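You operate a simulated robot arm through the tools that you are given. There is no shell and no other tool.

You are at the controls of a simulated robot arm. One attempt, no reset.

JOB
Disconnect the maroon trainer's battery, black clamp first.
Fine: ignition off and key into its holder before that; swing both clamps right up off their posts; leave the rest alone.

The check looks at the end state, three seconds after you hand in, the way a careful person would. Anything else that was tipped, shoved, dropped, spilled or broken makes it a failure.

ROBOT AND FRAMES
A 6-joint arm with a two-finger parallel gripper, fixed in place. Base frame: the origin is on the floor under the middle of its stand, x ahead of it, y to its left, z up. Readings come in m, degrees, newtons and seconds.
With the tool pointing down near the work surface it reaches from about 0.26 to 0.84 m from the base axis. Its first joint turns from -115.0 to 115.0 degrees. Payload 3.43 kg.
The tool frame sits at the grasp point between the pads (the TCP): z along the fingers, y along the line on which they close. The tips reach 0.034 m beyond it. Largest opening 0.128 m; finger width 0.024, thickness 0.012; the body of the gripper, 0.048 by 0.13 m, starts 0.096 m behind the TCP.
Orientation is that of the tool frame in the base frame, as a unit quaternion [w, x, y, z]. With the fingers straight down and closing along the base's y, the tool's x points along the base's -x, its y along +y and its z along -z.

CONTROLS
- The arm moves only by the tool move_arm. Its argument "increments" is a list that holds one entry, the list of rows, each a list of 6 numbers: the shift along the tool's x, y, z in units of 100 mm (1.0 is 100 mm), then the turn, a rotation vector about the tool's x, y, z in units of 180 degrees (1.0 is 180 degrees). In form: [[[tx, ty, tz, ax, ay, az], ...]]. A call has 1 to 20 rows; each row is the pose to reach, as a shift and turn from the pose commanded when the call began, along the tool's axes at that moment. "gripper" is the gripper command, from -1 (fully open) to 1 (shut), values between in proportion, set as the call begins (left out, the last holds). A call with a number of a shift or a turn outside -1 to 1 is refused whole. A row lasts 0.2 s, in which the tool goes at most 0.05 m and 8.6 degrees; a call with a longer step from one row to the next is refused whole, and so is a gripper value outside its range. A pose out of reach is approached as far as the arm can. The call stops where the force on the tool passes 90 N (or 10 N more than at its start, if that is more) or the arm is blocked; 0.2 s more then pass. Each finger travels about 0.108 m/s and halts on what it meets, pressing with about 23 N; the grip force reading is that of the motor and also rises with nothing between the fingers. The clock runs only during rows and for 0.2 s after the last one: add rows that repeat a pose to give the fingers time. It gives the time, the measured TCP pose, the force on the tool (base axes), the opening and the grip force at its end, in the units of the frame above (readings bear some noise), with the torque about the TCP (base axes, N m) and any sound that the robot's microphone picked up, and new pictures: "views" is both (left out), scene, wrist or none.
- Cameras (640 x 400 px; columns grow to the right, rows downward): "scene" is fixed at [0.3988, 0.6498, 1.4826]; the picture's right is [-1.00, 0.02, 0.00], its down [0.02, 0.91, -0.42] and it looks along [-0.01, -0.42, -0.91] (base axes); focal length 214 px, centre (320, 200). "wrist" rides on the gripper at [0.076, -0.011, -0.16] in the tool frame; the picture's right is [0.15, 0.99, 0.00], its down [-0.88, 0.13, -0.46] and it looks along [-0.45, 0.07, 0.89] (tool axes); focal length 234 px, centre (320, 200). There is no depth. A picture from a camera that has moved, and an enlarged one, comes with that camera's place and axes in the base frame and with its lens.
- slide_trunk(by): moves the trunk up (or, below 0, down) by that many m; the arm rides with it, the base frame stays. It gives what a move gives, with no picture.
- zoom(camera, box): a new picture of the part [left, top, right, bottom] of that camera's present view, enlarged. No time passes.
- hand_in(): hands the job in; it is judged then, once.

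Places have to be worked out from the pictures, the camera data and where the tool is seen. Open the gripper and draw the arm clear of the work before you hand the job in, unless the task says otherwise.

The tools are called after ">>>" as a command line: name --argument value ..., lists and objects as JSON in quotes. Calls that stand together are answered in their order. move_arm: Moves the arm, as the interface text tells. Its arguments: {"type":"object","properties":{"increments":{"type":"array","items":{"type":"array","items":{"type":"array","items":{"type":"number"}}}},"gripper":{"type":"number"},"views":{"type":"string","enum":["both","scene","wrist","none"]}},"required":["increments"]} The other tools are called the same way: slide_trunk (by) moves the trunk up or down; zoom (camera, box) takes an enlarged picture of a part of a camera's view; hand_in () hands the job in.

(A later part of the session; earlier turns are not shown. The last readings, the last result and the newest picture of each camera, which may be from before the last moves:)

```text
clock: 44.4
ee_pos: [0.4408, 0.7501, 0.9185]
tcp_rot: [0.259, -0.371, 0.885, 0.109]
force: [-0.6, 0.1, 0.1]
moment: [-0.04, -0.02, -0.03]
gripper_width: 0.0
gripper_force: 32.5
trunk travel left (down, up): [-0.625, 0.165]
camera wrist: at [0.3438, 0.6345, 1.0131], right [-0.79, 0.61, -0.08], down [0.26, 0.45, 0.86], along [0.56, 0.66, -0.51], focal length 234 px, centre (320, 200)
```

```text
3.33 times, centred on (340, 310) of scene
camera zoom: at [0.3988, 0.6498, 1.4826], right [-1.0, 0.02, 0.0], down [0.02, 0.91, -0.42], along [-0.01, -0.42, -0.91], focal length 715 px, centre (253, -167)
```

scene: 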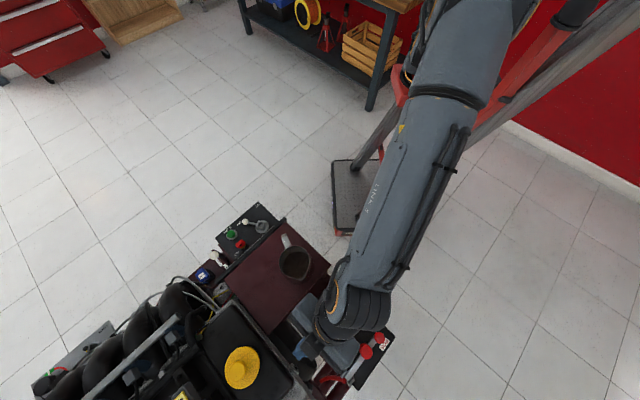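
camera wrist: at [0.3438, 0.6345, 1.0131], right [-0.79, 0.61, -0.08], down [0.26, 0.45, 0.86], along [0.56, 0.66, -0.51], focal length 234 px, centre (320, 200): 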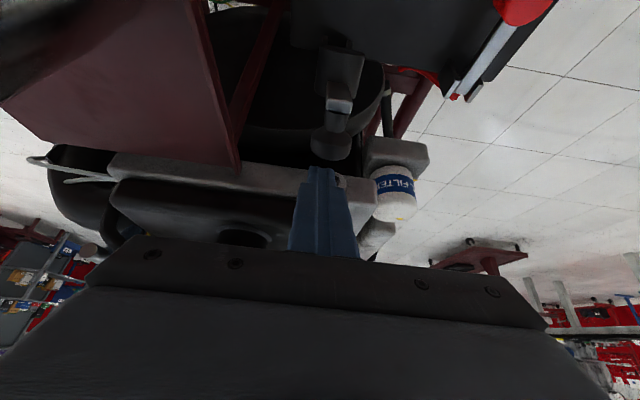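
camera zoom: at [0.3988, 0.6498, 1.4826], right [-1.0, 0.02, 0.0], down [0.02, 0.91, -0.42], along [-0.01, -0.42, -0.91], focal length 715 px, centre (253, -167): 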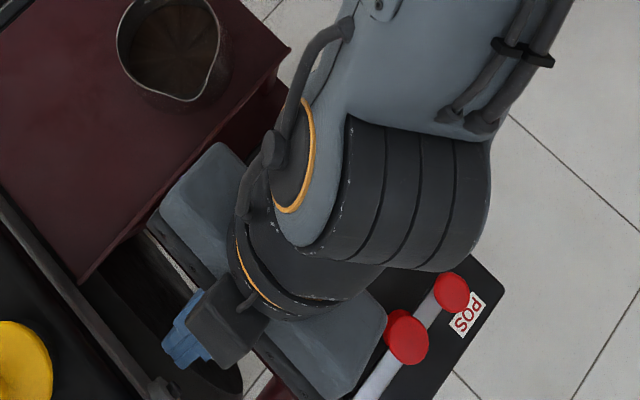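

The fingers slipped off the knob (width 0), but the clamp appears still raised near ~78°. I wait in place briefly to see whether it stays or falls back.

>>> move_arm --increments '[[[0, 0, 0, 0, 0, 0], [0, 0, 0, 0, 0, 0], [0, 0, 0, 0, 0, 0]]]' --views "wrist"

>>> zoom --camera "wrist" --box '[240, 0, 400, 160]'

>>> zoom --camera "wrist" --box '[240, 80, 400, 240]'

```text
clock: 45.2
ee_pos: [0.4403, 0.7503, 0.9189]
tcp_rot: [0.258, -0.371, 0.886, 0.108]
force: [0.6, 0.1, -1.0]
moment: [0.03, 0.0, 0.0]
gripper_width: 0.0
gripper_force: 32.9
trunk travel left (down, up): [-0.625, 0.165]
camera wrist: at [0.3432, 0.6346, 1.013], right [-0.79, 0.61, -0.08], down [0.26, 0.45, 0.86], along [0.55, 0.66, -0.51], focal length 234 px, centre (320, 200)
```

wrist: 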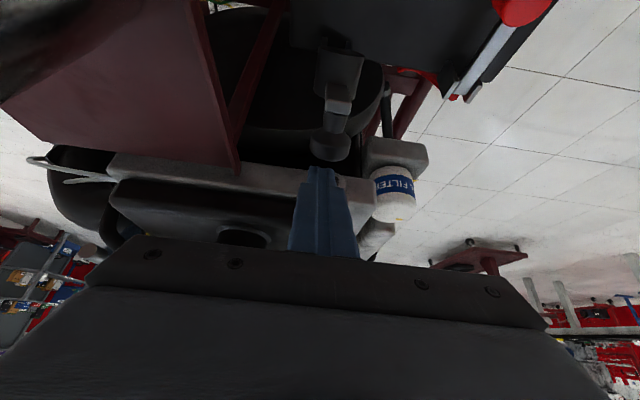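

```text
2.50 times, centred on (320, 80) of wrist
camera zoom: at [0.3432, 0.6346, 1.013], right [-0.79, 0.61, -0.08], down [0.26, 0.45, 0.86], along [0.55, 0.66, -0.51], focal length 585 px, centre (320, 500)
```

zoom: 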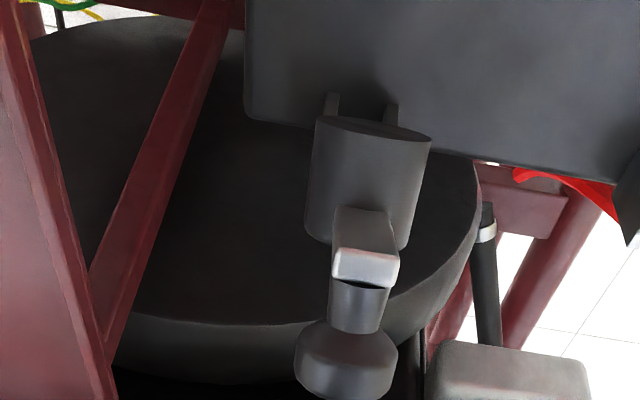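

```text
2.50 times, centred on (320, 160) of wrist
camera zoom: at [0.3432, 0.6346, 1.013], right [-0.79, 0.61, -0.08], down [0.26, 0.45, 0.86], along [0.55, 0.66, -0.51], focal length 585 px, centre (320, 300)
```

zoom: 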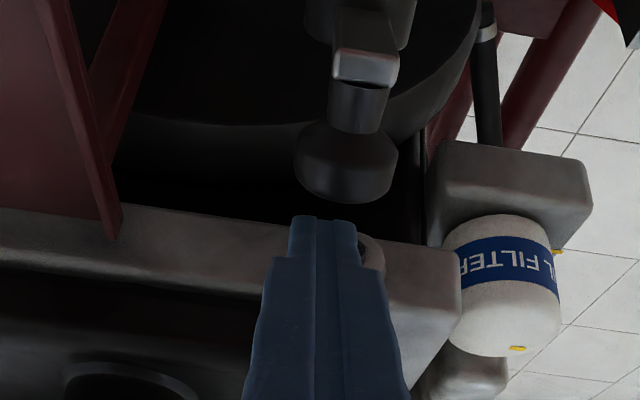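

The black clamp holds by itself at roughly 75° (knob ≈ e 0.805, z 0.903), so the hinge has friction. I retract the closed fingers along their own axis, clear of the knob, and then look again.

>>> move_arm --increments '[[[0, 0, -0.25, 0, 0, 0], [0, 0, -0.5, 0, 0, 0], [0, 0, -0.8, 0, 0, 0]]]'

>>> zoom --camera "wrist" --box '[240, 40, 440, 200]'

>>> zoom --camera "scene" --box '[270, 250, 410, 370]'

```text
clock: 46.0
ee_pos: [0.4103, 0.7184, 0.984]
tcp_rot: [0.258, -0.371, 0.885, 0.108]
force: [0.0, 0.1, -0.8]
moment: [-0.03, 0.0, -0.02]
gripper_width: 0.0001
gripper_force: 32.7
trunk travel left (down, up): [-0.625, 0.165]
camera wrist: at [0.3121, 0.6033, 1.0797], right [-0.79, 0.61, -0.08], down [0.26, 0.45, 0.86], along [0.55, 0.66, -0.51], focal length 234 px, centre (320, 200)
```

scene: 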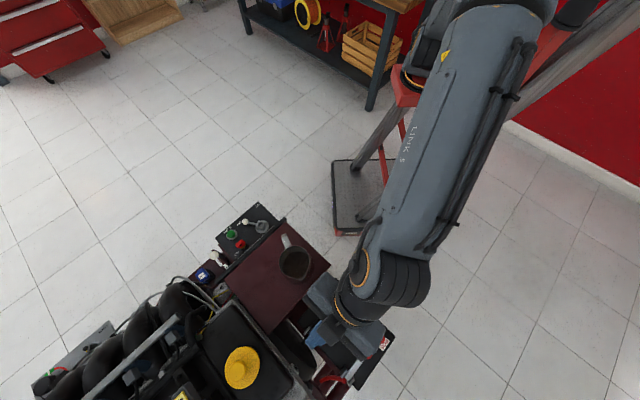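
wrist: 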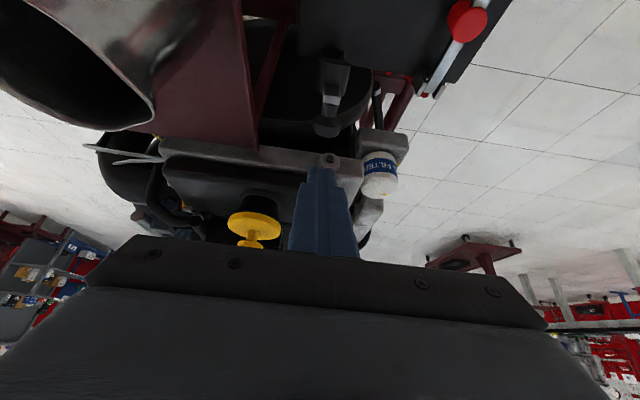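

```text
2.50 times, centred on (340, 120) of wrist
camera zoom: at [0.3121, 0.6033, 1.0797], right [-0.79, 0.61, -0.08], down [0.26, 0.45, 0.86], along [0.55, 0.66, -0.51], focal length 585 px, centre (270, 400)
```

zoom: 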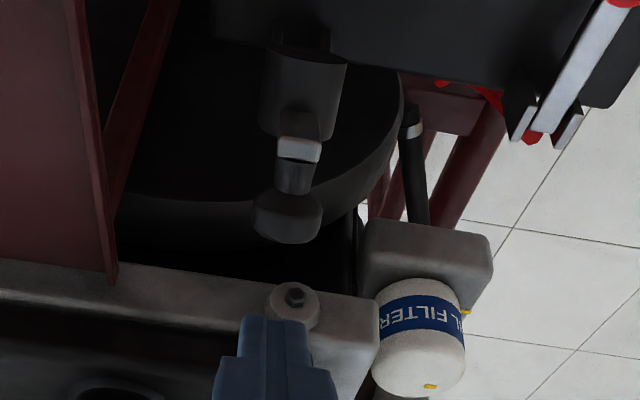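

```text
3.33 times, centred on (340, 310) of scene
camera zoom: at [0.3988, 0.6498, 1.4826], right [-1.0, 0.02, 0.0], down [0.02, 0.91, -0.42], along [-0.01, -0.42, -0.91], focal length 715 px, centre (253, -167)
```

zoom: 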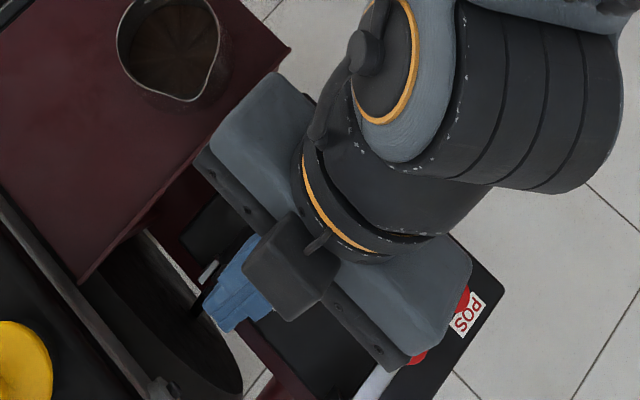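

Two wrist views put the knob at e≈0.807, z≈0.901, i.e. clamp at ≈76°. To bring it fully upright, I'll move the closed fingers to its outer (−e) side and push it further back; first I back off over it and reduce tilt to 15°.

>>> move_arm --increments '[[[0.2065, 0.004, -0.1315, 0, 0.0243, 0], [0.413, 0.008, -0.263, 0, 0.0486, 0], [0.6195, 0.013, -0.3945, 0, 0.0729, 0], [0.826, 0.017, -0.526, 0, 0.0972, 0]]]'

>>> zoom --camera "wrist" --box '[240, 100, 440, 260]'

```text
clock: 47.0
ee_pos: [0.3398, 0.6501, 0.9848]
tcp_rot: [0.12, -0.384, 0.914, 0.051]
force: [0.1, -0.6, 0.5]
moment: [0.0, 0.0, 0.01]
gripper_width: 0.0
gripper_force: 33.4
trunk travel left (down, up): [-0.625, 0.165]
camera wrist: at [0.2672, 0.5595, 1.1194], right [-0.8, 0.59, -0.04], down [0.42, 0.61, 0.67], along [0.42, 0.52, -0.74], focal length 234 px, centre (320, 200)
```

scene: 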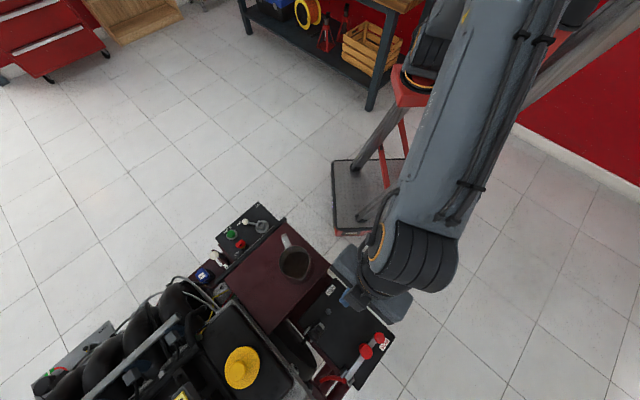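
wrist: 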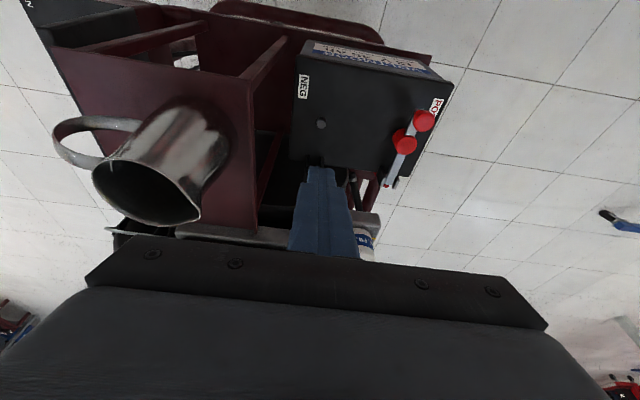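

```text
2.50 times, centred on (340, 180) of wrist
camera zoom: at [0.2672, 0.5595, 1.1194], right [-0.8, 0.59, -0.04], down [0.42, 0.61, 0.67], along [0.42, 0.52, -0.74], focal length 585 px, centre (270, 250)
```

zoom: 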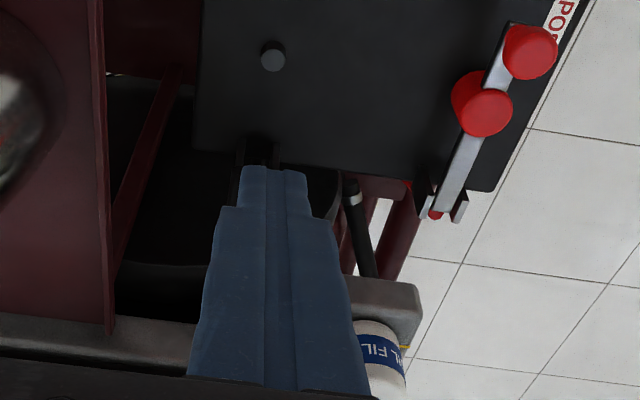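

Now the scene camera can see the raised black clamp; I zoom on it.

>>> zoom --camera "scene" --box '[280, 280, 376, 360]'

>>> zoom --camera "scene" --box '[292, 300, 340, 340]'

```text
5.00 times, centred on (328, 320) of scene
camera zoom: at [0.3988, 0.6498, 1.4826], right [-1.0, 0.02, 0.0], down [0.02, 0.91, -0.42], along [-0.01, -0.42, -0.91], focal length 1072 px, centre (280, -400)
```

zoom: 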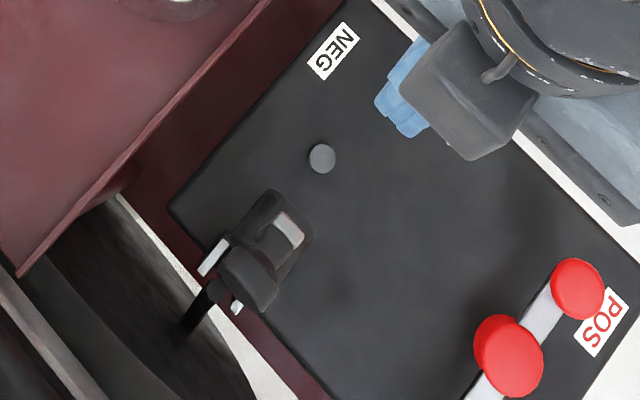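

```text
10.00 times, centred on (316, 320) of scene
camera zoom: at [0.3988, 0.6498, 1.4826], right [-1.0, 0.02, 0.0], down [0.02, 0.91, -0.42], along [-0.01, -0.42, -0.91], focal length 2145 px, centre (360, -1000)
```

zoom: 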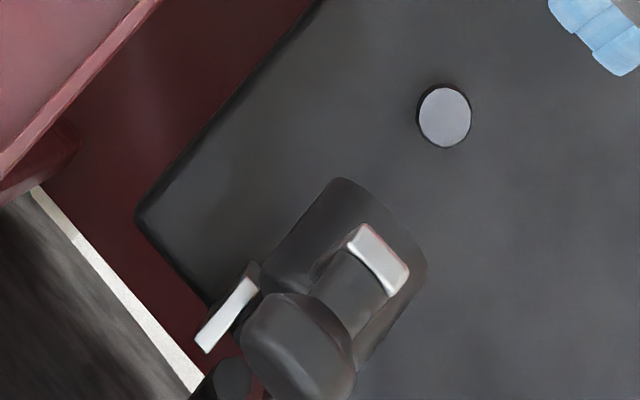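

I lower the fingers to the height of the bar end on its outer side, still clear of it.

>>> move_arm --increments '[[[0.07, 0, 0.26, 0, 0, 0], [0.14, 0, 0.52, 0, 0, 0], [0.207, 0, 0.773, 0, 0, 0]]]'

>>> zoom --camera "wrist" --box '[240, 100, 440, 260]'

>>> zoom --camera "scene" --box '[280, 280, 376, 360]'

```text
clock: 47.8
ee_pos: [0.34, 0.6485, 0.9049]
tcp_rot: [0.12, -0.382, 0.915, 0.051]
force: [-0.4, -0.4, 0.6]
moment: [-0.02, -0.01, -0.04]
gripper_width: 0.0
gripper_force: 32.8
trunk travel left (down, up): [-0.625, 0.165]
camera wrist: at [0.2677, 0.5595, 1.0406], right [-0.8, 0.59, -0.04], down [0.42, 0.61, 0.67], along [0.42, 0.52, -0.74], focal length 234 px, centre (320, 200)
```

scene: 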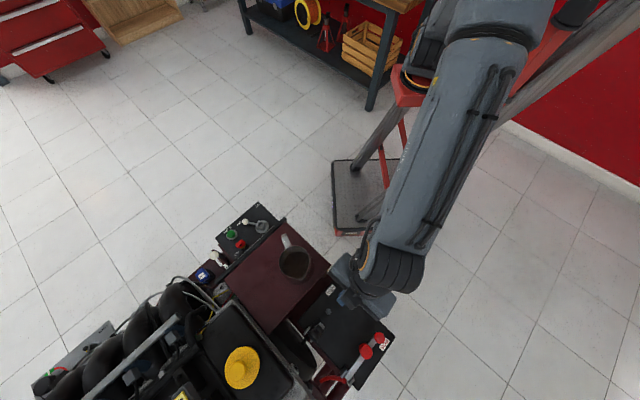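
wrist: 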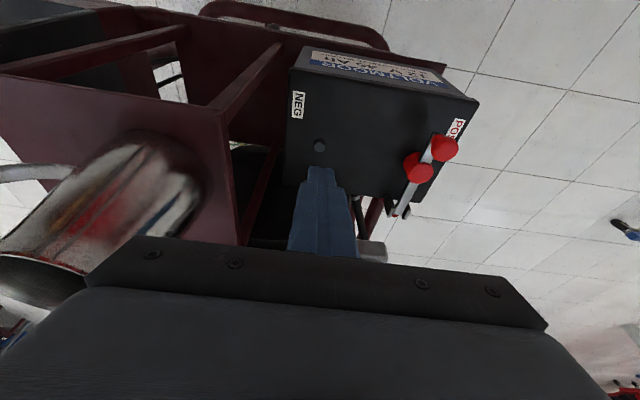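

```text
2.50 times, centred on (340, 180) of wrist
camera zoom: at [0.2677, 0.5595, 1.0406], right [-0.8, 0.59, -0.04], down [0.42, 0.61, 0.67], along [0.42, 0.52, -0.74], focal length 585 px, centre (270, 250)
```

zoom: 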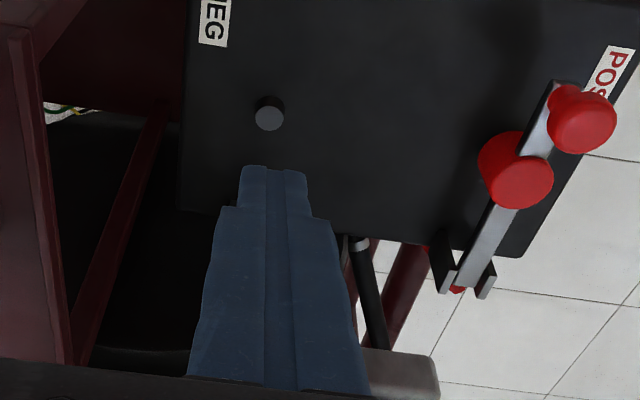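

```text
5.00 times, centred on (328, 320) of scene
camera zoom: at [0.3988, 0.6498, 1.4826], right [-1.0, 0.02, 0.0], down [0.02, 0.91, -0.42], along [-0.01, -0.42, -0.91], focal length 1072 px, centre (280, -400)
```

zoom: 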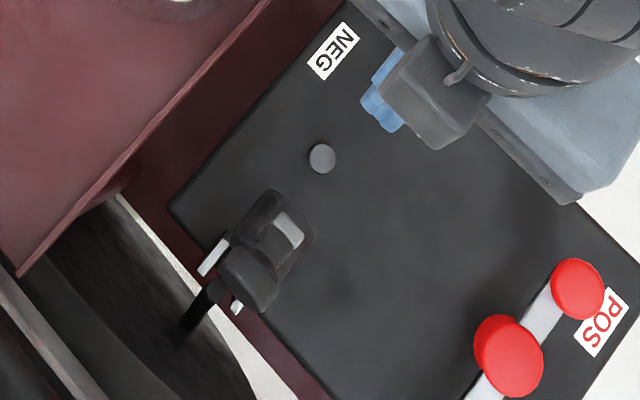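

The bar end is ≈75 mm ahead of the fingers. I advance 55 mm to just short of it.

>>> move_arm --increments '[[[-0.2, 0, 0.053, 0, 0, 0], [-0.4, 0, 0.107, 0, 0, 0], [-0.531, 0, 0.142, 0, 0, 0]]]'

>>> zoom --camera "scene" --box '[280, 280, 376, 360]'

```text
clock: 48.6
ee_pos: [0.379, 0.6898, 0.9056]
tcp_rot: [0.121, -0.383, 0.914, 0.051]
force: [0.3, -0.1, 0.2]
moment: [0.02, 0.0, -0.01]
gripper_width: 0.0003
gripper_force: 33.8
trunk travel left (down, up): [-0.625, 0.165]
camera wrist: at [0.3074, 0.6004, 1.0412], right [-0.8, 0.59, -0.04], down [0.42, 0.61, 0.67], along [0.42, 0.52, -0.74], focal length 234 px, centre (320, 200)
```

scene: 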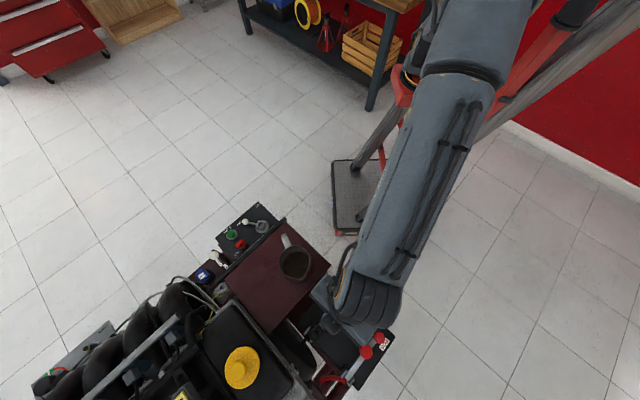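
wrist: 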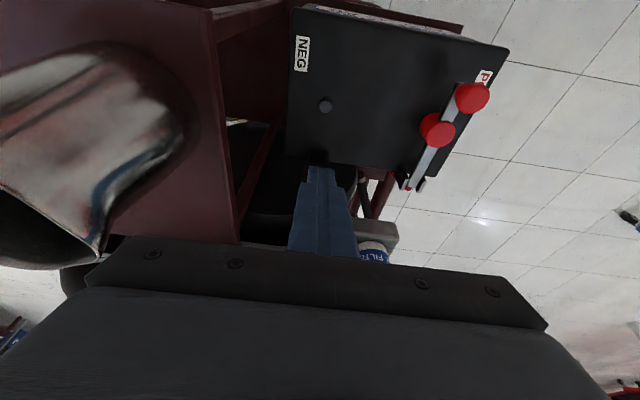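

```text
5.00 times, centred on (328, 320) of scene
camera zoom: at [0.3988, 0.6498, 1.4826], right [-1.0, 0.02, 0.0], down [0.02, 0.91, -0.42], along [-0.01, -0.42, -0.91], focal length 1072 px, centre (280, -400)
```

zoom: 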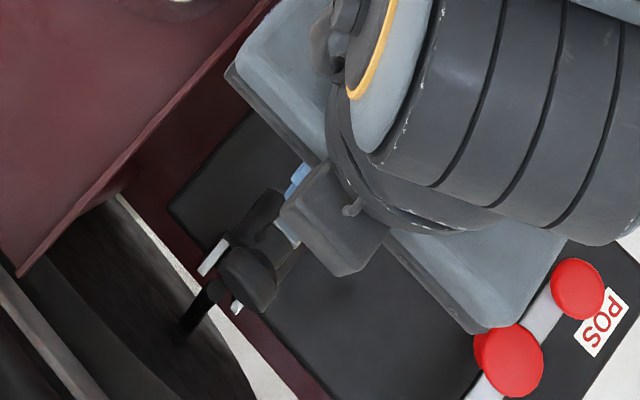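

No contact yet. I push on in 10 mm steps, watching the force.

>>> move_arm --increments '[[[-0.048, 0, 0.013, 0, 0, 0], [-0.097, 0, 0.026, 0, 0, 0], [-0.145, 0, 0.039, 0, 0, 0], [-0.193, 0, 0.052, 0, 0, 0]]]' --views "none"

>>> move_arm --increments '[[[-0.048, 0, 0.013, 0, 0, 0], [-0.097, 0, 0.026, 0, 0, 0]]]'

>>> zoom --camera "scene" --box '[280, 280, 376, 360]'

```text
clock: 49.6
ee_pos: [0.386, 0.6987, 0.9028]
tcp_rot: [0.113, -0.385, 0.915, 0.046]
force: [-57.6, -56.4, 7.1]
moment: [-0.14, 0.71, -0.04]
gripper_width: 0.0
gripper_force: 32.8
trunk travel left (down, up): [-0.625, 0.165]
```

```text
clock: 49.9
ee_pos: [0.3869, 0.6961, 0.896]
tcp_rot: [0.106, -0.384, 0.916, 0.04]
force: [-35.8, -25.5, 3.7]
moment: [-0.01, 0.13, 0.04]
gripper_width: 0.0
gripper_force: 33.1
trunk travel left (down, up): [-0.625, 0.165]
stopped in row 1: the force on the tool passed its limit at 95 N (the readings are from after the stop); the commanded pose is now the measured one
camera wrist: at [0.317, 0.6115, 1.0367], right [-0.8, 0.59, -0.04], down [0.43, 0.63, 0.64], along [0.41, 0.5, -0.77], focal length 234 px, centre (320, 200)
```

scene: 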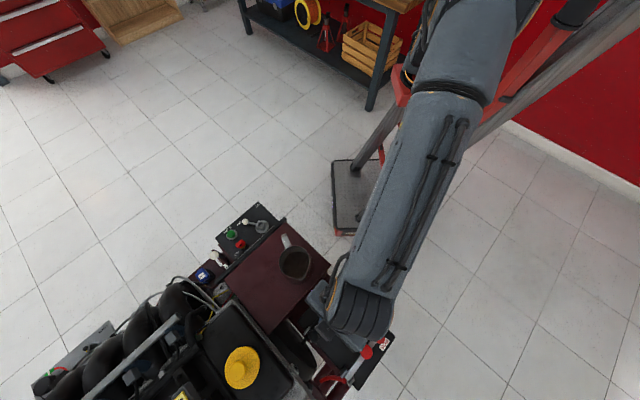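
wrist: 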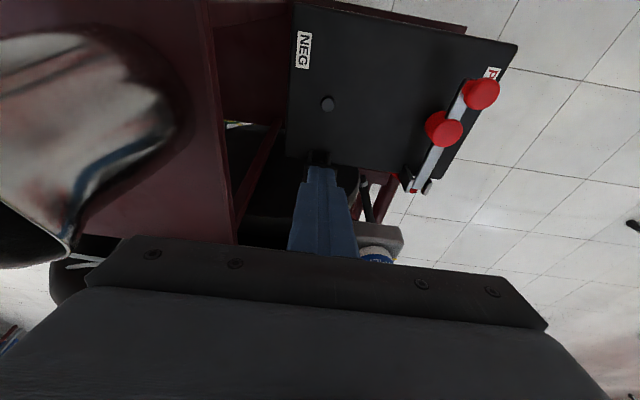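

```text
5.00 times, centred on (328, 320) of scene
camera zoom: at [0.3988, 0.6498, 1.4826], right [-1.0, 0.02, 0.0], down [0.02, 0.91, -0.42], along [-0.01, -0.42, -0.91], focal length 1072 px, centre (280, -400)
```

zoom: 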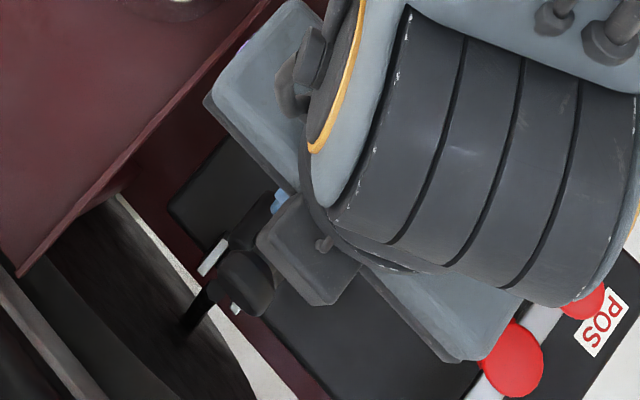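

The push met a hard stop (≈80 N, no movement): the black clamp is already fully up at its end stop. I back away and check that it stays up.

>>> move_arm --increments '[[[0.15, 0, -0.03, 0, 0, 0], [0.35, 0, -0.08, 0, 0, 0], [0.6, 0, -0.14, 0, 0, 0], [0.6, 0, -0.14, 0, 0, 0]]]'

>>> zoom --camera "scene" --box '[280, 280, 376, 360]'

>>> zoom --camera "wrist" --box '[240, 80, 520, 260]'

```text
clock: 50.9
ee_pos: [0.3476, 0.6567, 0.9009]
tcp_rot: [0.112, -0.383, 0.916, 0.042]
force: [0.0, -0.5, -0.1]
moment: [-0.01, 0.03, -0.01]
gripper_width: 0.0
gripper_force: 32.9
trunk travel left (down, up): [-0.625, 0.165]
camera wrist: at [0.2761, 0.5707, 1.0383], right [-0.8, 0.59, -0.04], down [0.43, 0.63, 0.65], along [0.41, 0.51, -0.76], focal length 234 px, centre (320, 200)
```

scene: 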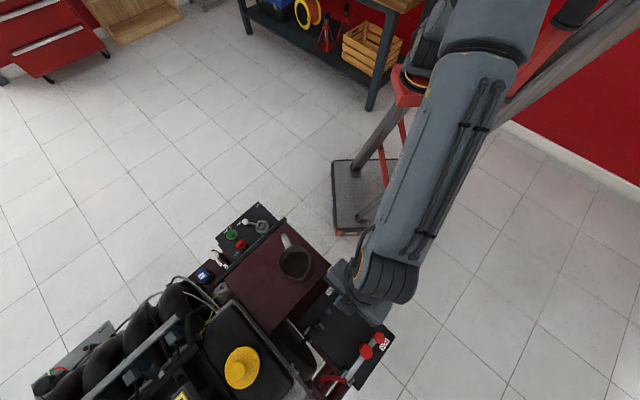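
wrist: 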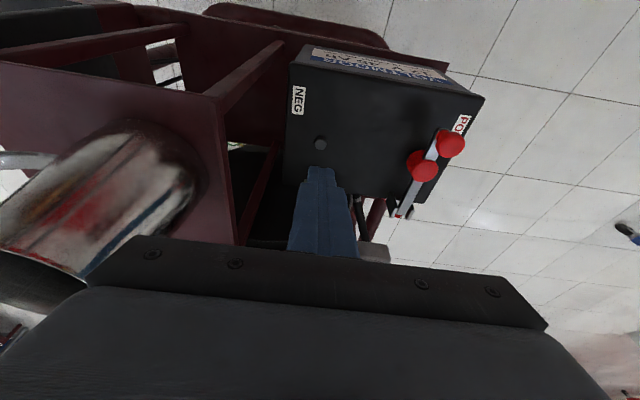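

```text
5.00 times, centred on (328, 320) of scene
camera zoom: at [0.3988, 0.6498, 1.4826], right [-1.0, 0.02, 0.0], down [0.02, 0.91, -0.42], along [-0.01, -0.42, -0.91], focal length 1072 px, centre (280, -400)
```

zoom: 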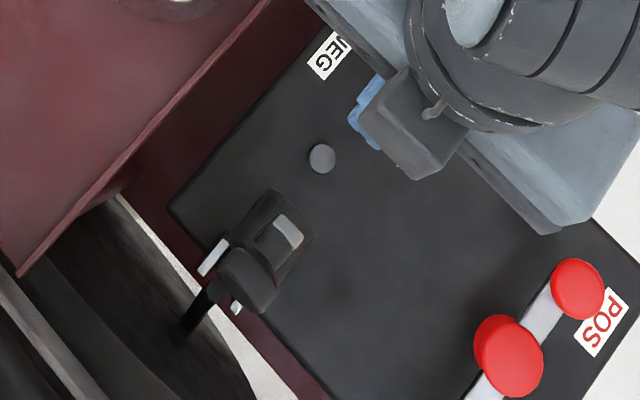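

```text
2.22 times, centred on (380, 170) of wrist
camera zoom: at [0.2761, 0.5707, 1.0383], right [-0.8, 0.59, -0.04], down [0.43, 0.63, 0.65], along [0.41, 0.51, -0.76], focal length 520 px, centre (187, 267)
```

zoom: 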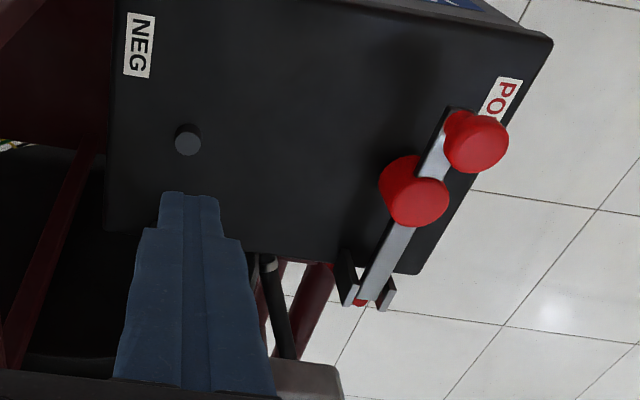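

The black clamp stays up and nothing else has shifted. Now I move over to the red clamp knob (≈(0.242, 0.747)), bringing the tool vertical and opening to ~55 mm.

>>> move_arm --increments '[[[-0.01, 0.2, -0.15, 0, 0.02, 0], [-0.02, 0.45, -0.3, 0, 0.05, 0], [-0.023, 0.7, -0.31, 0, 0.0761, 0]]]' --gripper 0.14

```text
clock: 51.7
ee_pos: [0.2946, 0.7023, 0.9294]
tcp_rot: [0.0, -0.385, 0.923, -0.004]
force: [1.1, 0.2, 0.1]
moment: [0.03, 0.0, -0.01]
gripper_width: 0.0551
gripper_force: 0.2
trunk travel left (down, up): [-0.625, 0.165]
camera wrist: at [0.2485, 0.6403, 1.0899], right [-0.81, 0.59, -0.01], down [0.52, 0.72, 0.45], along [0.27, 0.36, -0.89], focal length 234 px, centre (320, 200)
```

scene: 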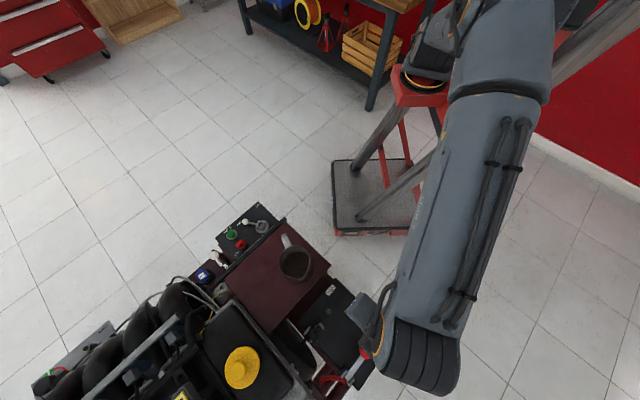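
wrist: 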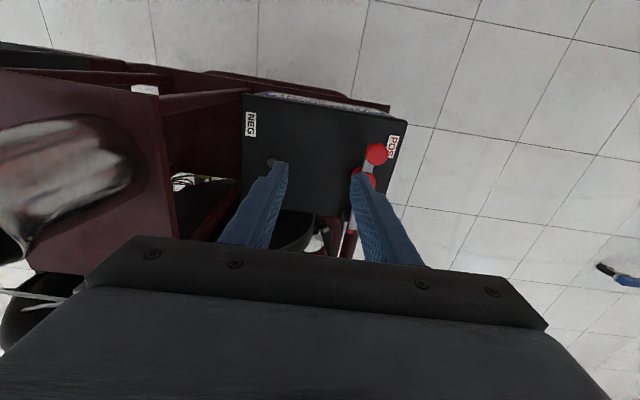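

I centre over the red knob (≈(0.241, 0.747)) and lower to z≈0.88.

>>> move_arm --increments '[[[0.02, 0.23, 0, 0, 0, 0], [0.04, 0.46, 0.1, 0, 0, 0], [0.062, 0.693, 0.3, 0, 0, 0], [0.062, 0.693, 0.5, 0, 0, 0]]]'

>>> zoom --camera "wrist" --box '[256, 100, 400, 220]'

```text
clock: 52.7
ee_pos: [0.2404, 0.7452, 0.8781]
tcp_rot: [0.002, -0.385, 0.923, -0.003]
force: [-0.5, -0.1, 0.6]
moment: [0.01, 0.0, -0.02]
gripper_width: 0.055
gripper_force: 0.0
trunk travel left (down, up): [-0.625, 0.165]
camera wrist: at [0.1955, 0.6846, 1.0391], right [-0.81, 0.59, -0.01], down [0.52, 0.72, 0.45], along [0.27, 0.36, -0.89], focal length 234 px, centre (320, 200)
```

scene: 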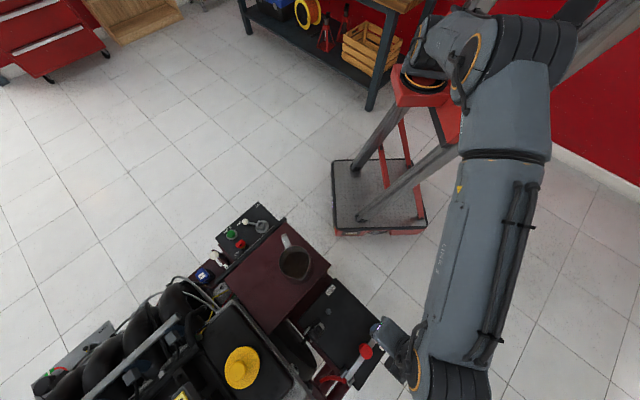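
wrist: 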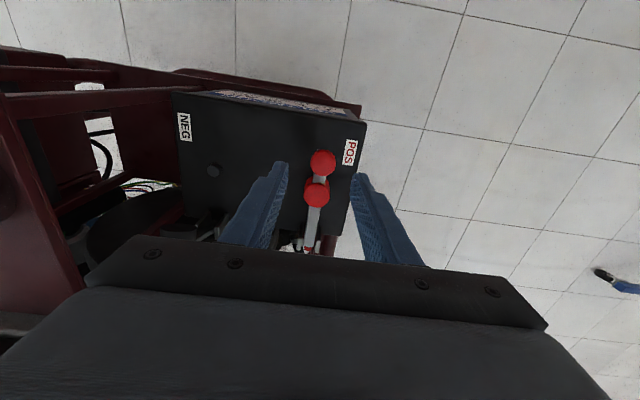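

```text
3.33 times, centred on (328, 160) of wrist
camera zoom: at [0.1955, 0.6846, 1.0391], right [-0.81, 0.59, -0.01], down [0.52, 0.72, 0.45], along [0.27, 0.36, -0.89], focal length 781 px, centre (293, 333)
```

zoom: 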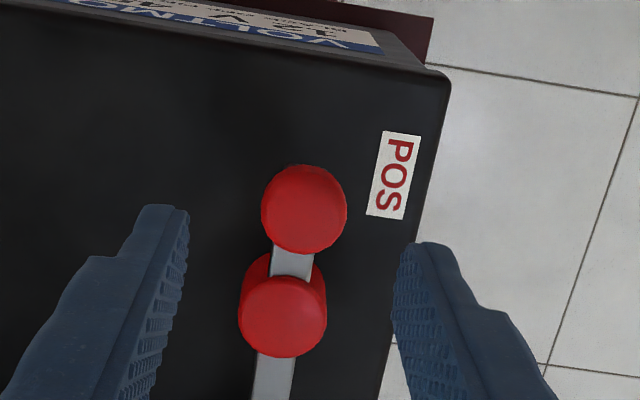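

The red knob is ≈3.4 mm to the right and 2 mm ahead of the tool axis; I correct and lower to z≈0.808.

>>> move_arm --increments '[[[-0.021, 0.033, 0, 0, 0, 0], [-0.021, 0.033, 0.25, 0, 0, 0], [-0.021, 0.033, 0.5, 0, 0, 0], [-0.021, 0.033, 0.7, 0, 0, 0], [-0.021, 0.033, 0.7, 0, 0, 0]]]'

>>> zoom --camera "wrist" --box '[256, 120, 400, 240]'

>>> zoom --camera "scene" --box '[280, 280, 420, 400]'

```text
clock: 53.9
ee_pos: [0.2393, 0.7487, 0.8082]
tcp_rot: [0.001, -0.385, 0.923, -0.004]
force: [0.2, 0.7, 0.1]
moment: [-0.01, -0.03, -0.01]
gripper_width: 0.0552
gripper_force: 0.2
trunk travel left (down, up): [-0.625, 0.165]
camera wrist: at [0.1946, 0.6875, 0.9688], right [-0.81, 0.59, -0.01], down [0.52, 0.72, 0.45], along [0.27, 0.36, -0.89], focal length 234 px, centre (320, 200)
```

scene: 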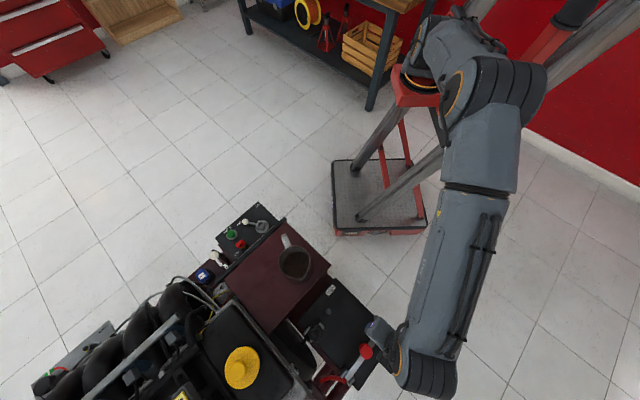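
wrist: 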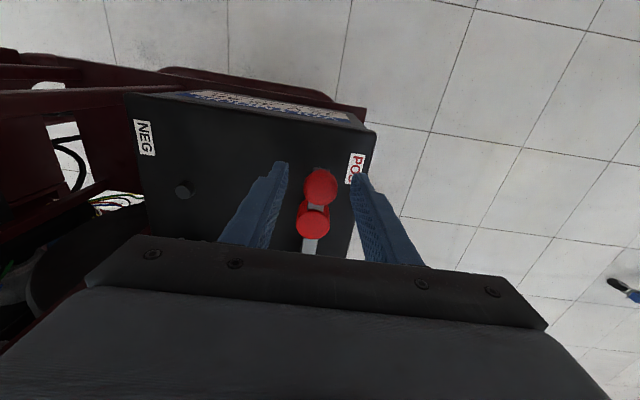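

```text
3.33 times, centred on (328, 180) of wrist
camera zoom: at [0.1946, 0.6875, 0.9688], right [-0.81, 0.59, -0.01], down [0.52, 0.72, 0.45], along [0.27, 0.36, -0.89], focal length 781 px, centre (293, 267)
```

zoom: 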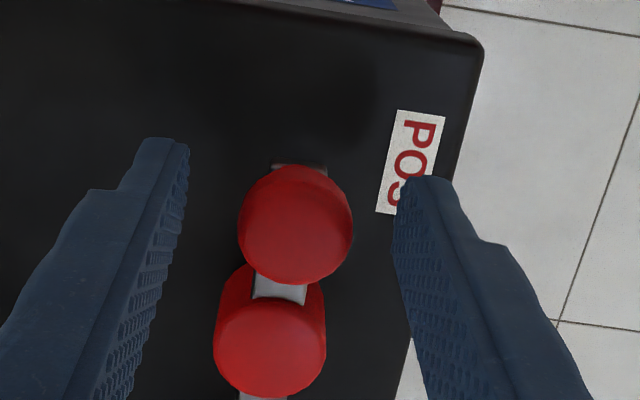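

```text
3.33 times, centred on (350, 340) of scene
camera zoom: at [0.3988, 0.6498, 1.4826], right [-1.0, 0.02, 0.0], down [0.02, 0.91, -0.42], along [-0.01, -0.42, -0.91], focal length 715 px, centre (220, -267)
```

zoom: 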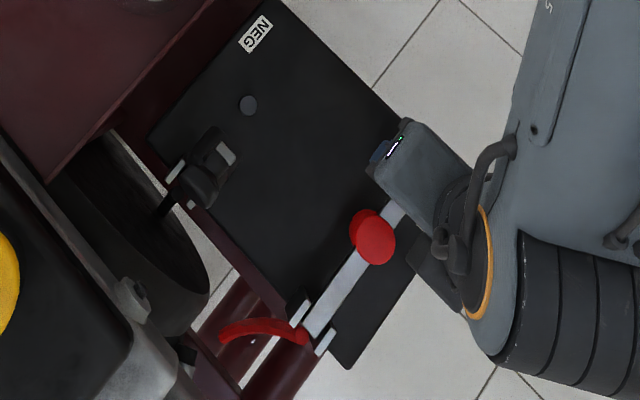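

Well centred. I close on the red knob.

>>> move_arm --increments '[[[0, 0, 0, 0, 0, 0], [0, 0, 0, 0, 0, 0], [0, 0, 0, 0, 0, 0]]]' --gripper 1 --views "none"

```text
clock: 54.7
ee_pos: [0.2393, 0.7487, 0.8079]
tcp_rot: [0.002, -0.387, 0.922, -0.004]
force: [-3.3, 4.7, -1.8]
moment: [0.06, 0.13, 0.07]
gripper_width: 0.0268
gripper_force: 45.1
trunk travel left (down, up): [-0.625, 0.165]
```

Grip good (27 mm), small side force. I lift the red clamp along the same arc to ~30°.

>>> move_arm --increments '[[[-0.014, 0.002, -0.109, 0, 0, 0], [-0.038, 0.002, -0.217, 0, 0, 0], [-0.071, 0.0, -0.322, 0, 0, 0], [-0.113, 0.0, -0.423, 0, 0, 0], [-0.164, -0.002, -0.521, 0, 0, 0], [-0.223, -0.003, -0.614, 0, 0, 0]]]'

>>> zoom --camera "wrist" --box '[256, 120, 400, 240]'

```text
clock: 56.1
ee_pos: [0.2554, 0.7647, 0.8713]
tcp_rot: [0.001, -0.385, 0.923, -0.004]
force: [3.2, -8.4, -9.5]
moment: [-1.09, 0.79, -0.05]
gripper_width: 0.0268
gripper_force: 44.6
trunk travel left (down, up): [-0.625, 0.165]
camera wrist: at [0.2101, 0.7044, 1.0314], right [-0.81, 0.59, -0.01], down [0.52, 0.72, 0.45], along [0.27, 0.36, -0.89], focal length 234 px, centre (320, 200)
```

scene: 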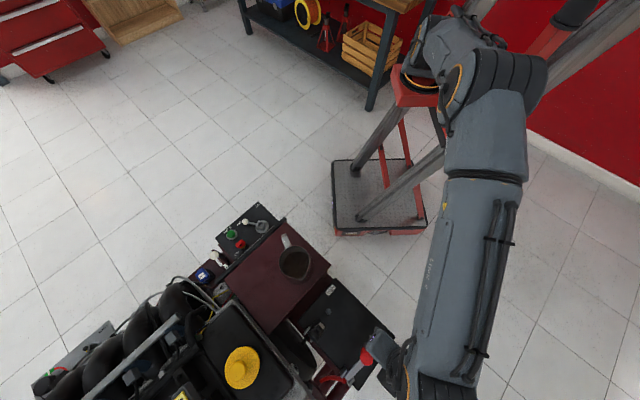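
wrist: 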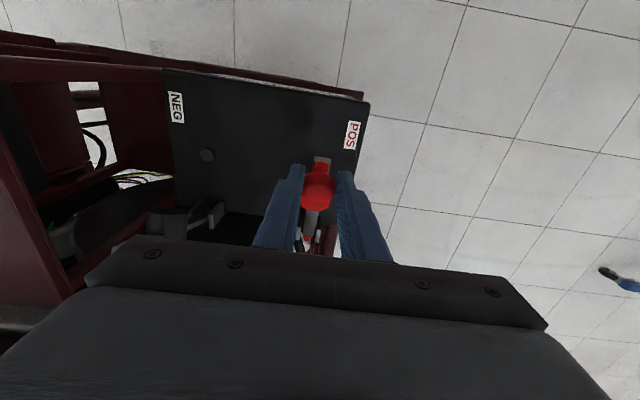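

```text
3.33 times, centred on (328, 180) of wrist
camera zoom: at [0.2101, 0.7044, 1.0314], right [-0.81, 0.59, -0.01], down [0.52, 0.72, 0.45], along [0.27, 0.36, -0.89], focal length 781 px, centre (293, 267)
```

zoom: 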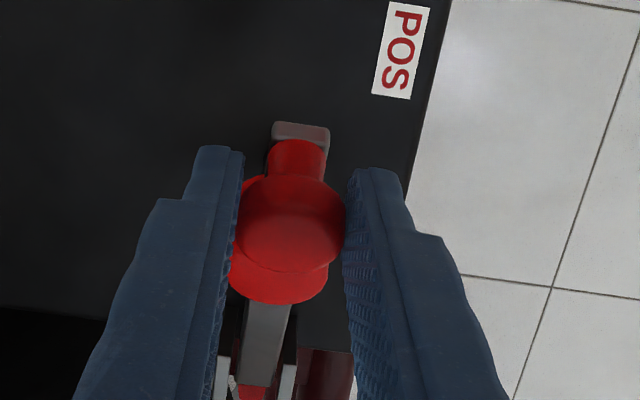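

Same behaviour as the black one. I continue to ~60° with gradual outward tilt.

>>> move_arm --increments '[[[-0.061, -0.005, -0.087, 0, -0.0139, 0], [-0.129, -0.007, -0.167, 0, -0.0278, 0], [-0.204, -0.009, -0.242, 0, -0.0417, 0], [-0.285, -0.011, -0.308, 0, -0.0556, 0], [-0.372, -0.012, -0.366, 0, -0.0694, 0], [-0.463, -0.013, -0.415, 0, -0.0833, 0]]]'

>>> zoom --camera "wrist" --box '[256, 100, 400, 220]'

```text
clock: 57.5
ee_pos: [0.2887, 0.797, 0.9121]
tcp_rot: [0.121, -0.383, 0.915, 0.047]
force: [-2.0, -12.8, -1.4]
moment: [-1.28, 0.91, -0.04]
gripper_width: 0.027
gripper_force: 45.4
trunk travel left (down, up): [-0.625, 0.165]
camera wrist: at [0.2149, 0.7082, 1.0477], right [-0.8, 0.59, -0.04], down [0.42, 0.62, 0.67], along [0.42, 0.52, -0.74], focal length 234 px, centre (320, 200)
```

scene: 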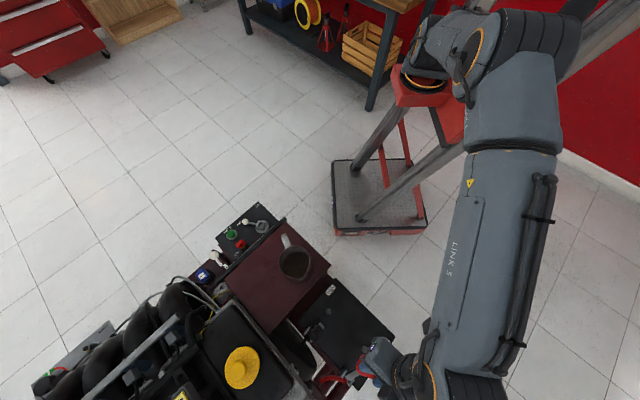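
wrist: 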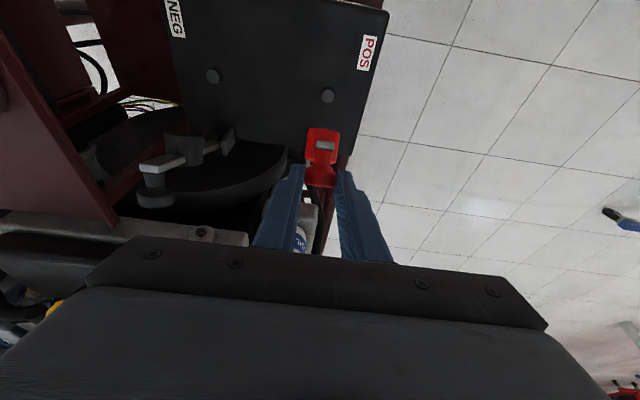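

```text
3.33 times, centred on (328, 160) of wrist
camera zoom: at [0.2149, 0.7082, 1.0477], right [-0.8, 0.59, -0.04], down [0.42, 0.62, 0.67], along [0.42, 0.52, -0.74], focal length 781 px, centre (293, 333)
```

zoom: 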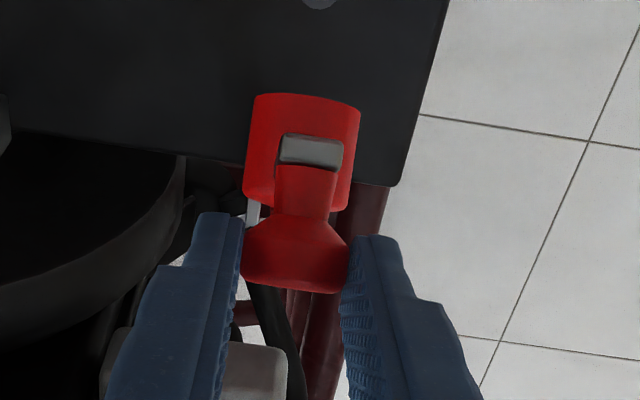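

Red clamp is off its post at ≈60°. I continue to ~75°, where I expect the stop.

>>> move_arm --increments '[[[-0.051, -0.001, -0.007, 0, -0.007, 0], [-0.102, -0.003, -0.014, 0, -0.0139, 0], [-0.154, -0.004, -0.017, 0, -0.0208, 0], [-0.206, -0.005, -0.018, 0, -0.0278, 0]]]' --views "none"

>>> move_arm --increments '[[[-0.035, -0.001, 0.004, 0, -0.005, 0], [-0.07, -0.001, 0.008, 0, -0.01, 0]]]'

>>> zoom --camera "wrist" --box '[256, 80, 400, 220]'

>>> zoom --camera "wrist" --box '[100, 60, 300, 240]'

```text
clock: 58.5
ee_pos: [0.3017, 0.811, 0.9208]
tcp_rot: [0.162, -0.381, 0.908, 0.064]
force: [-6.6, -9.3, 4.1]
moment: [-1.1, 1.02, 0.0]
gripper_width: 0.0272
gripper_force: 45.4
trunk travel left (down, up): [-0.625, 0.165]
```

```text
clock: 59.1
ee_pos: [0.3063, 0.8173, 0.9206]
tcp_rot: [0.176, -0.379, 0.906, 0.071]
force: [-9.8, -4.3, 6.6]
moment: [-1.03, 1.15, -0.03]
gripper_width: 0.0269
gripper_force: 45.5
trunk travel left (down, up): [-0.625, 0.165]
camera wrist: at [0.2235, 0.7162, 1.0421], right [-0.8, 0.6, -0.06], down [0.36, 0.56, 0.75], along [0.48, 0.58, -0.66], focal length 234 px, centre (320, 200)
```

scene: 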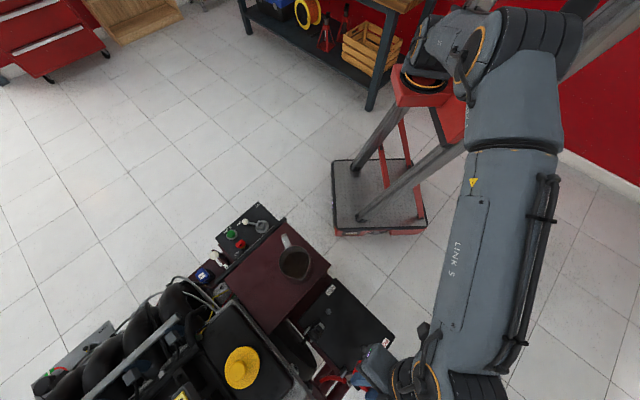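
wrist: 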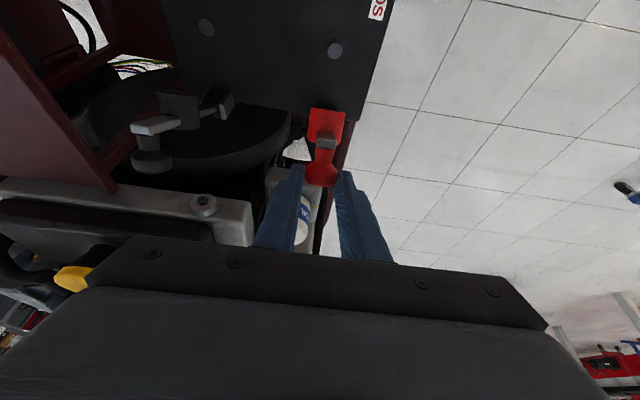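

```text
2.86 times, centred on (328, 150) of wrist
camera zoom: at [0.2235, 0.7162, 1.0421], right [-0.8, 0.6, -0.06], down [0.36, 0.56, 0.75], along [0.48, 0.58, -0.66], focal length 669 px, centre (297, 343)
```

zoom: 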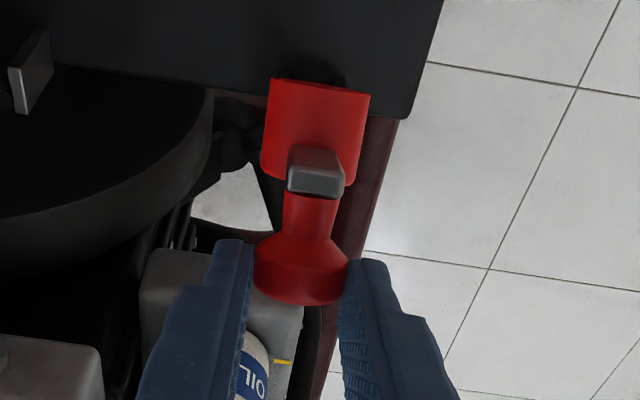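

```text
2.22 times, centred on (200, 150) of wrist
camera zoom: at [0.2235, 0.7162, 1.0421], right [-0.8, 0.6, -0.06], down [0.36, 0.56, 0.75], along [0.48, 0.58, -0.66], focal length 520 px, centre (587, 311)
```

zoom: 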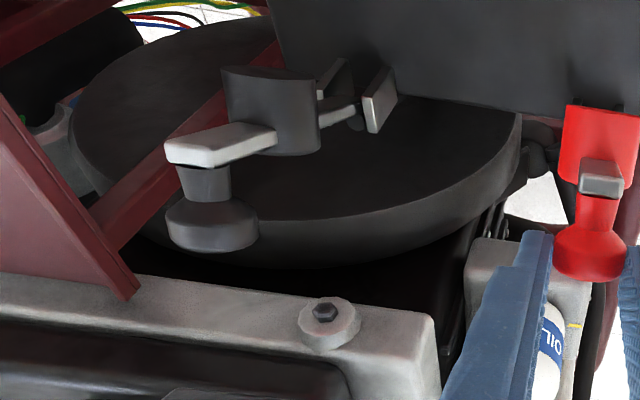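

The red clamp is at ≈73° and still following with only ~10 N. I advance in small steps to find its stop.

>>> move_arm --increments '[[[-0.027, 0, 0.006, 0, 0, 0], [-0.053, 0, 0.013, 0, 0, 0]]]' --views "none"

>>> move_arm --increments '[[[-0.02, 0, 0.006, 0, 0, 0], [-0.04, 0, 0.012, 0, 0, 0]]]' --views "none"

```text
clock: 59.7
ee_pos: [0.3107, 0.8205, 0.9219]
tcp_rot: [0.176, -0.379, 0.906, 0.07]
force: [-10.5, -2.8, 9.2]
moment: [-0.96, 1.09, 0.0]
gripper_width: 0.0272
gripper_force: 45.3
trunk travel left (down, up): [-0.625, 0.165]
```

```text
clock: 60.3
ee_pos: [0.3136, 0.8236, 0.9224]
tcp_rot: [0.176, -0.379, 0.906, 0.07]
force: [-12.0, -1.9, 9.8]
moment: [-0.97, 1.13, 0.03]
gripper_width: 0.0273
gripper_force: 44.9
trunk travel left (down, up): [-0.625, 0.165]
```

Still moving freely; a little further.

>>> move_arm --increments '[[[-0.02, 0.002, 0.006, 0, 0, 0], [-0.04, 0.004, 0.012, 0, 0, 0]]]' --views "none"

>>> move_arm --increments '[[[-0.02, 0.001, 0.007, 0, 0, 0], [-0.04, 0.002, 0.014, 0, 0, 0]]]'

>>> zoom --camera "wrist" --box '[256, 80, 400, 220]'

```text
clock: 60.9
ee_pos: [0.316, 0.8248, 0.9235]
tcp_rot: [0.176, -0.379, 0.906, 0.069]
force: [-14.5, -10.4, 10.5]
moment: [-0.91, 0.91, -0.02]
gripper_width: 0.0269
gripper_force: 45.3
trunk travel left (down, up): [-0.625, 0.165]
```

```text
clock: 61.5
ee_pos: [0.3177, 0.8279, 0.9227]
tcp_rot: [0.175, -0.379, 0.906, 0.068]
force: [-21.3, -26.1, 7.9]
moment: [-0.8, 0.59, -0.03]
gripper_width: 0.0272
gripper_force: 44.9
trunk travel left (down, up): [-0.625, 0.165]
camera wrist: at [0.2346, 0.728, 1.0436], right [-0.8, 0.6, -0.06], down [0.36, 0.56, 0.75], along [0.48, 0.57, -0.66], focal length 234 px, centre (320, 200)
```

scene: 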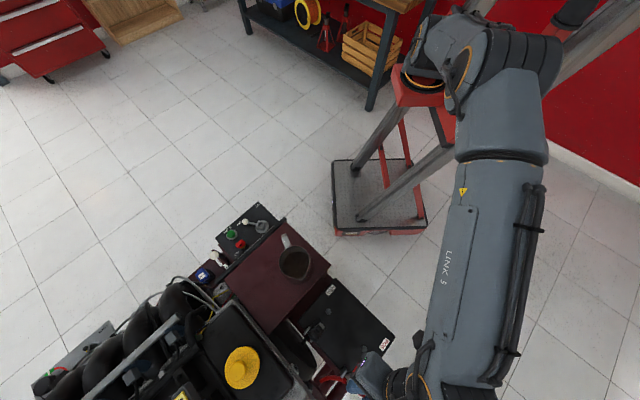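
wrist: 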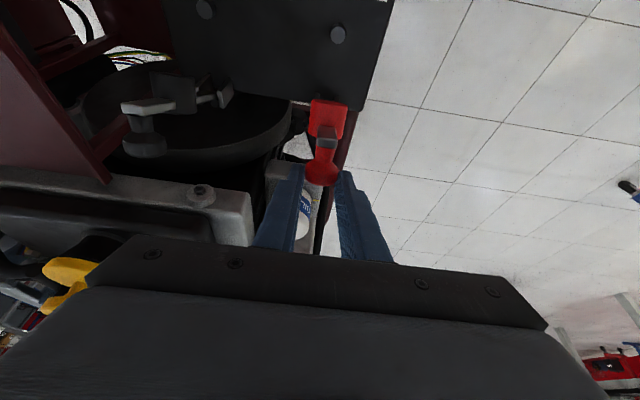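

```text
2.86 times, centred on (328, 150) of wrist
camera zoom: at [0.2346, 0.728, 1.0436], right [-0.8, 0.6, -0.06], down [0.36, 0.56, 0.75], along [0.48, 0.57, -0.66], focal length 669 px, centre (297, 343)
```

zoom: 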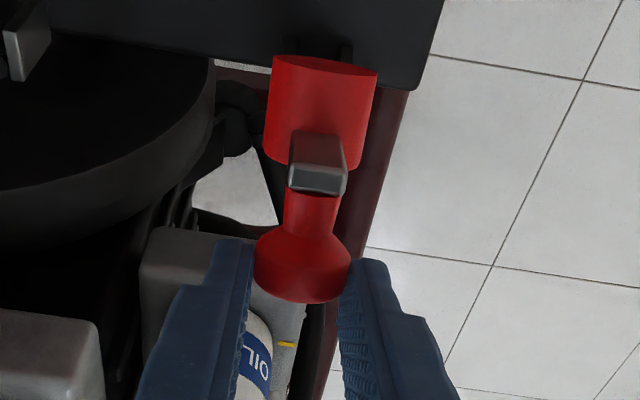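

Resistance has jumped to ≈34 N along the swing, suggesting the stop. One more 2 mm nudge to confirm.

>>> move_arm --increments '[[[-0.01, 0, 0.004, 0, 0, 0], [-0.02, 0, 0.008, 0, 0, 0]]]' --views "none"

```text
clock: 62.1
ee_pos: [0.3194, 0.8303, 0.923]
tcp_rot: [0.175, -0.379, 0.906, 0.07]
force: [-10.9, -12.9, -1.4]
moment: [-0.04, -0.05, 0.02]
gripper_width: 0.0256
gripper_force: 45.5
trunk travel left (down, up): [-0.625, 0.165]
```

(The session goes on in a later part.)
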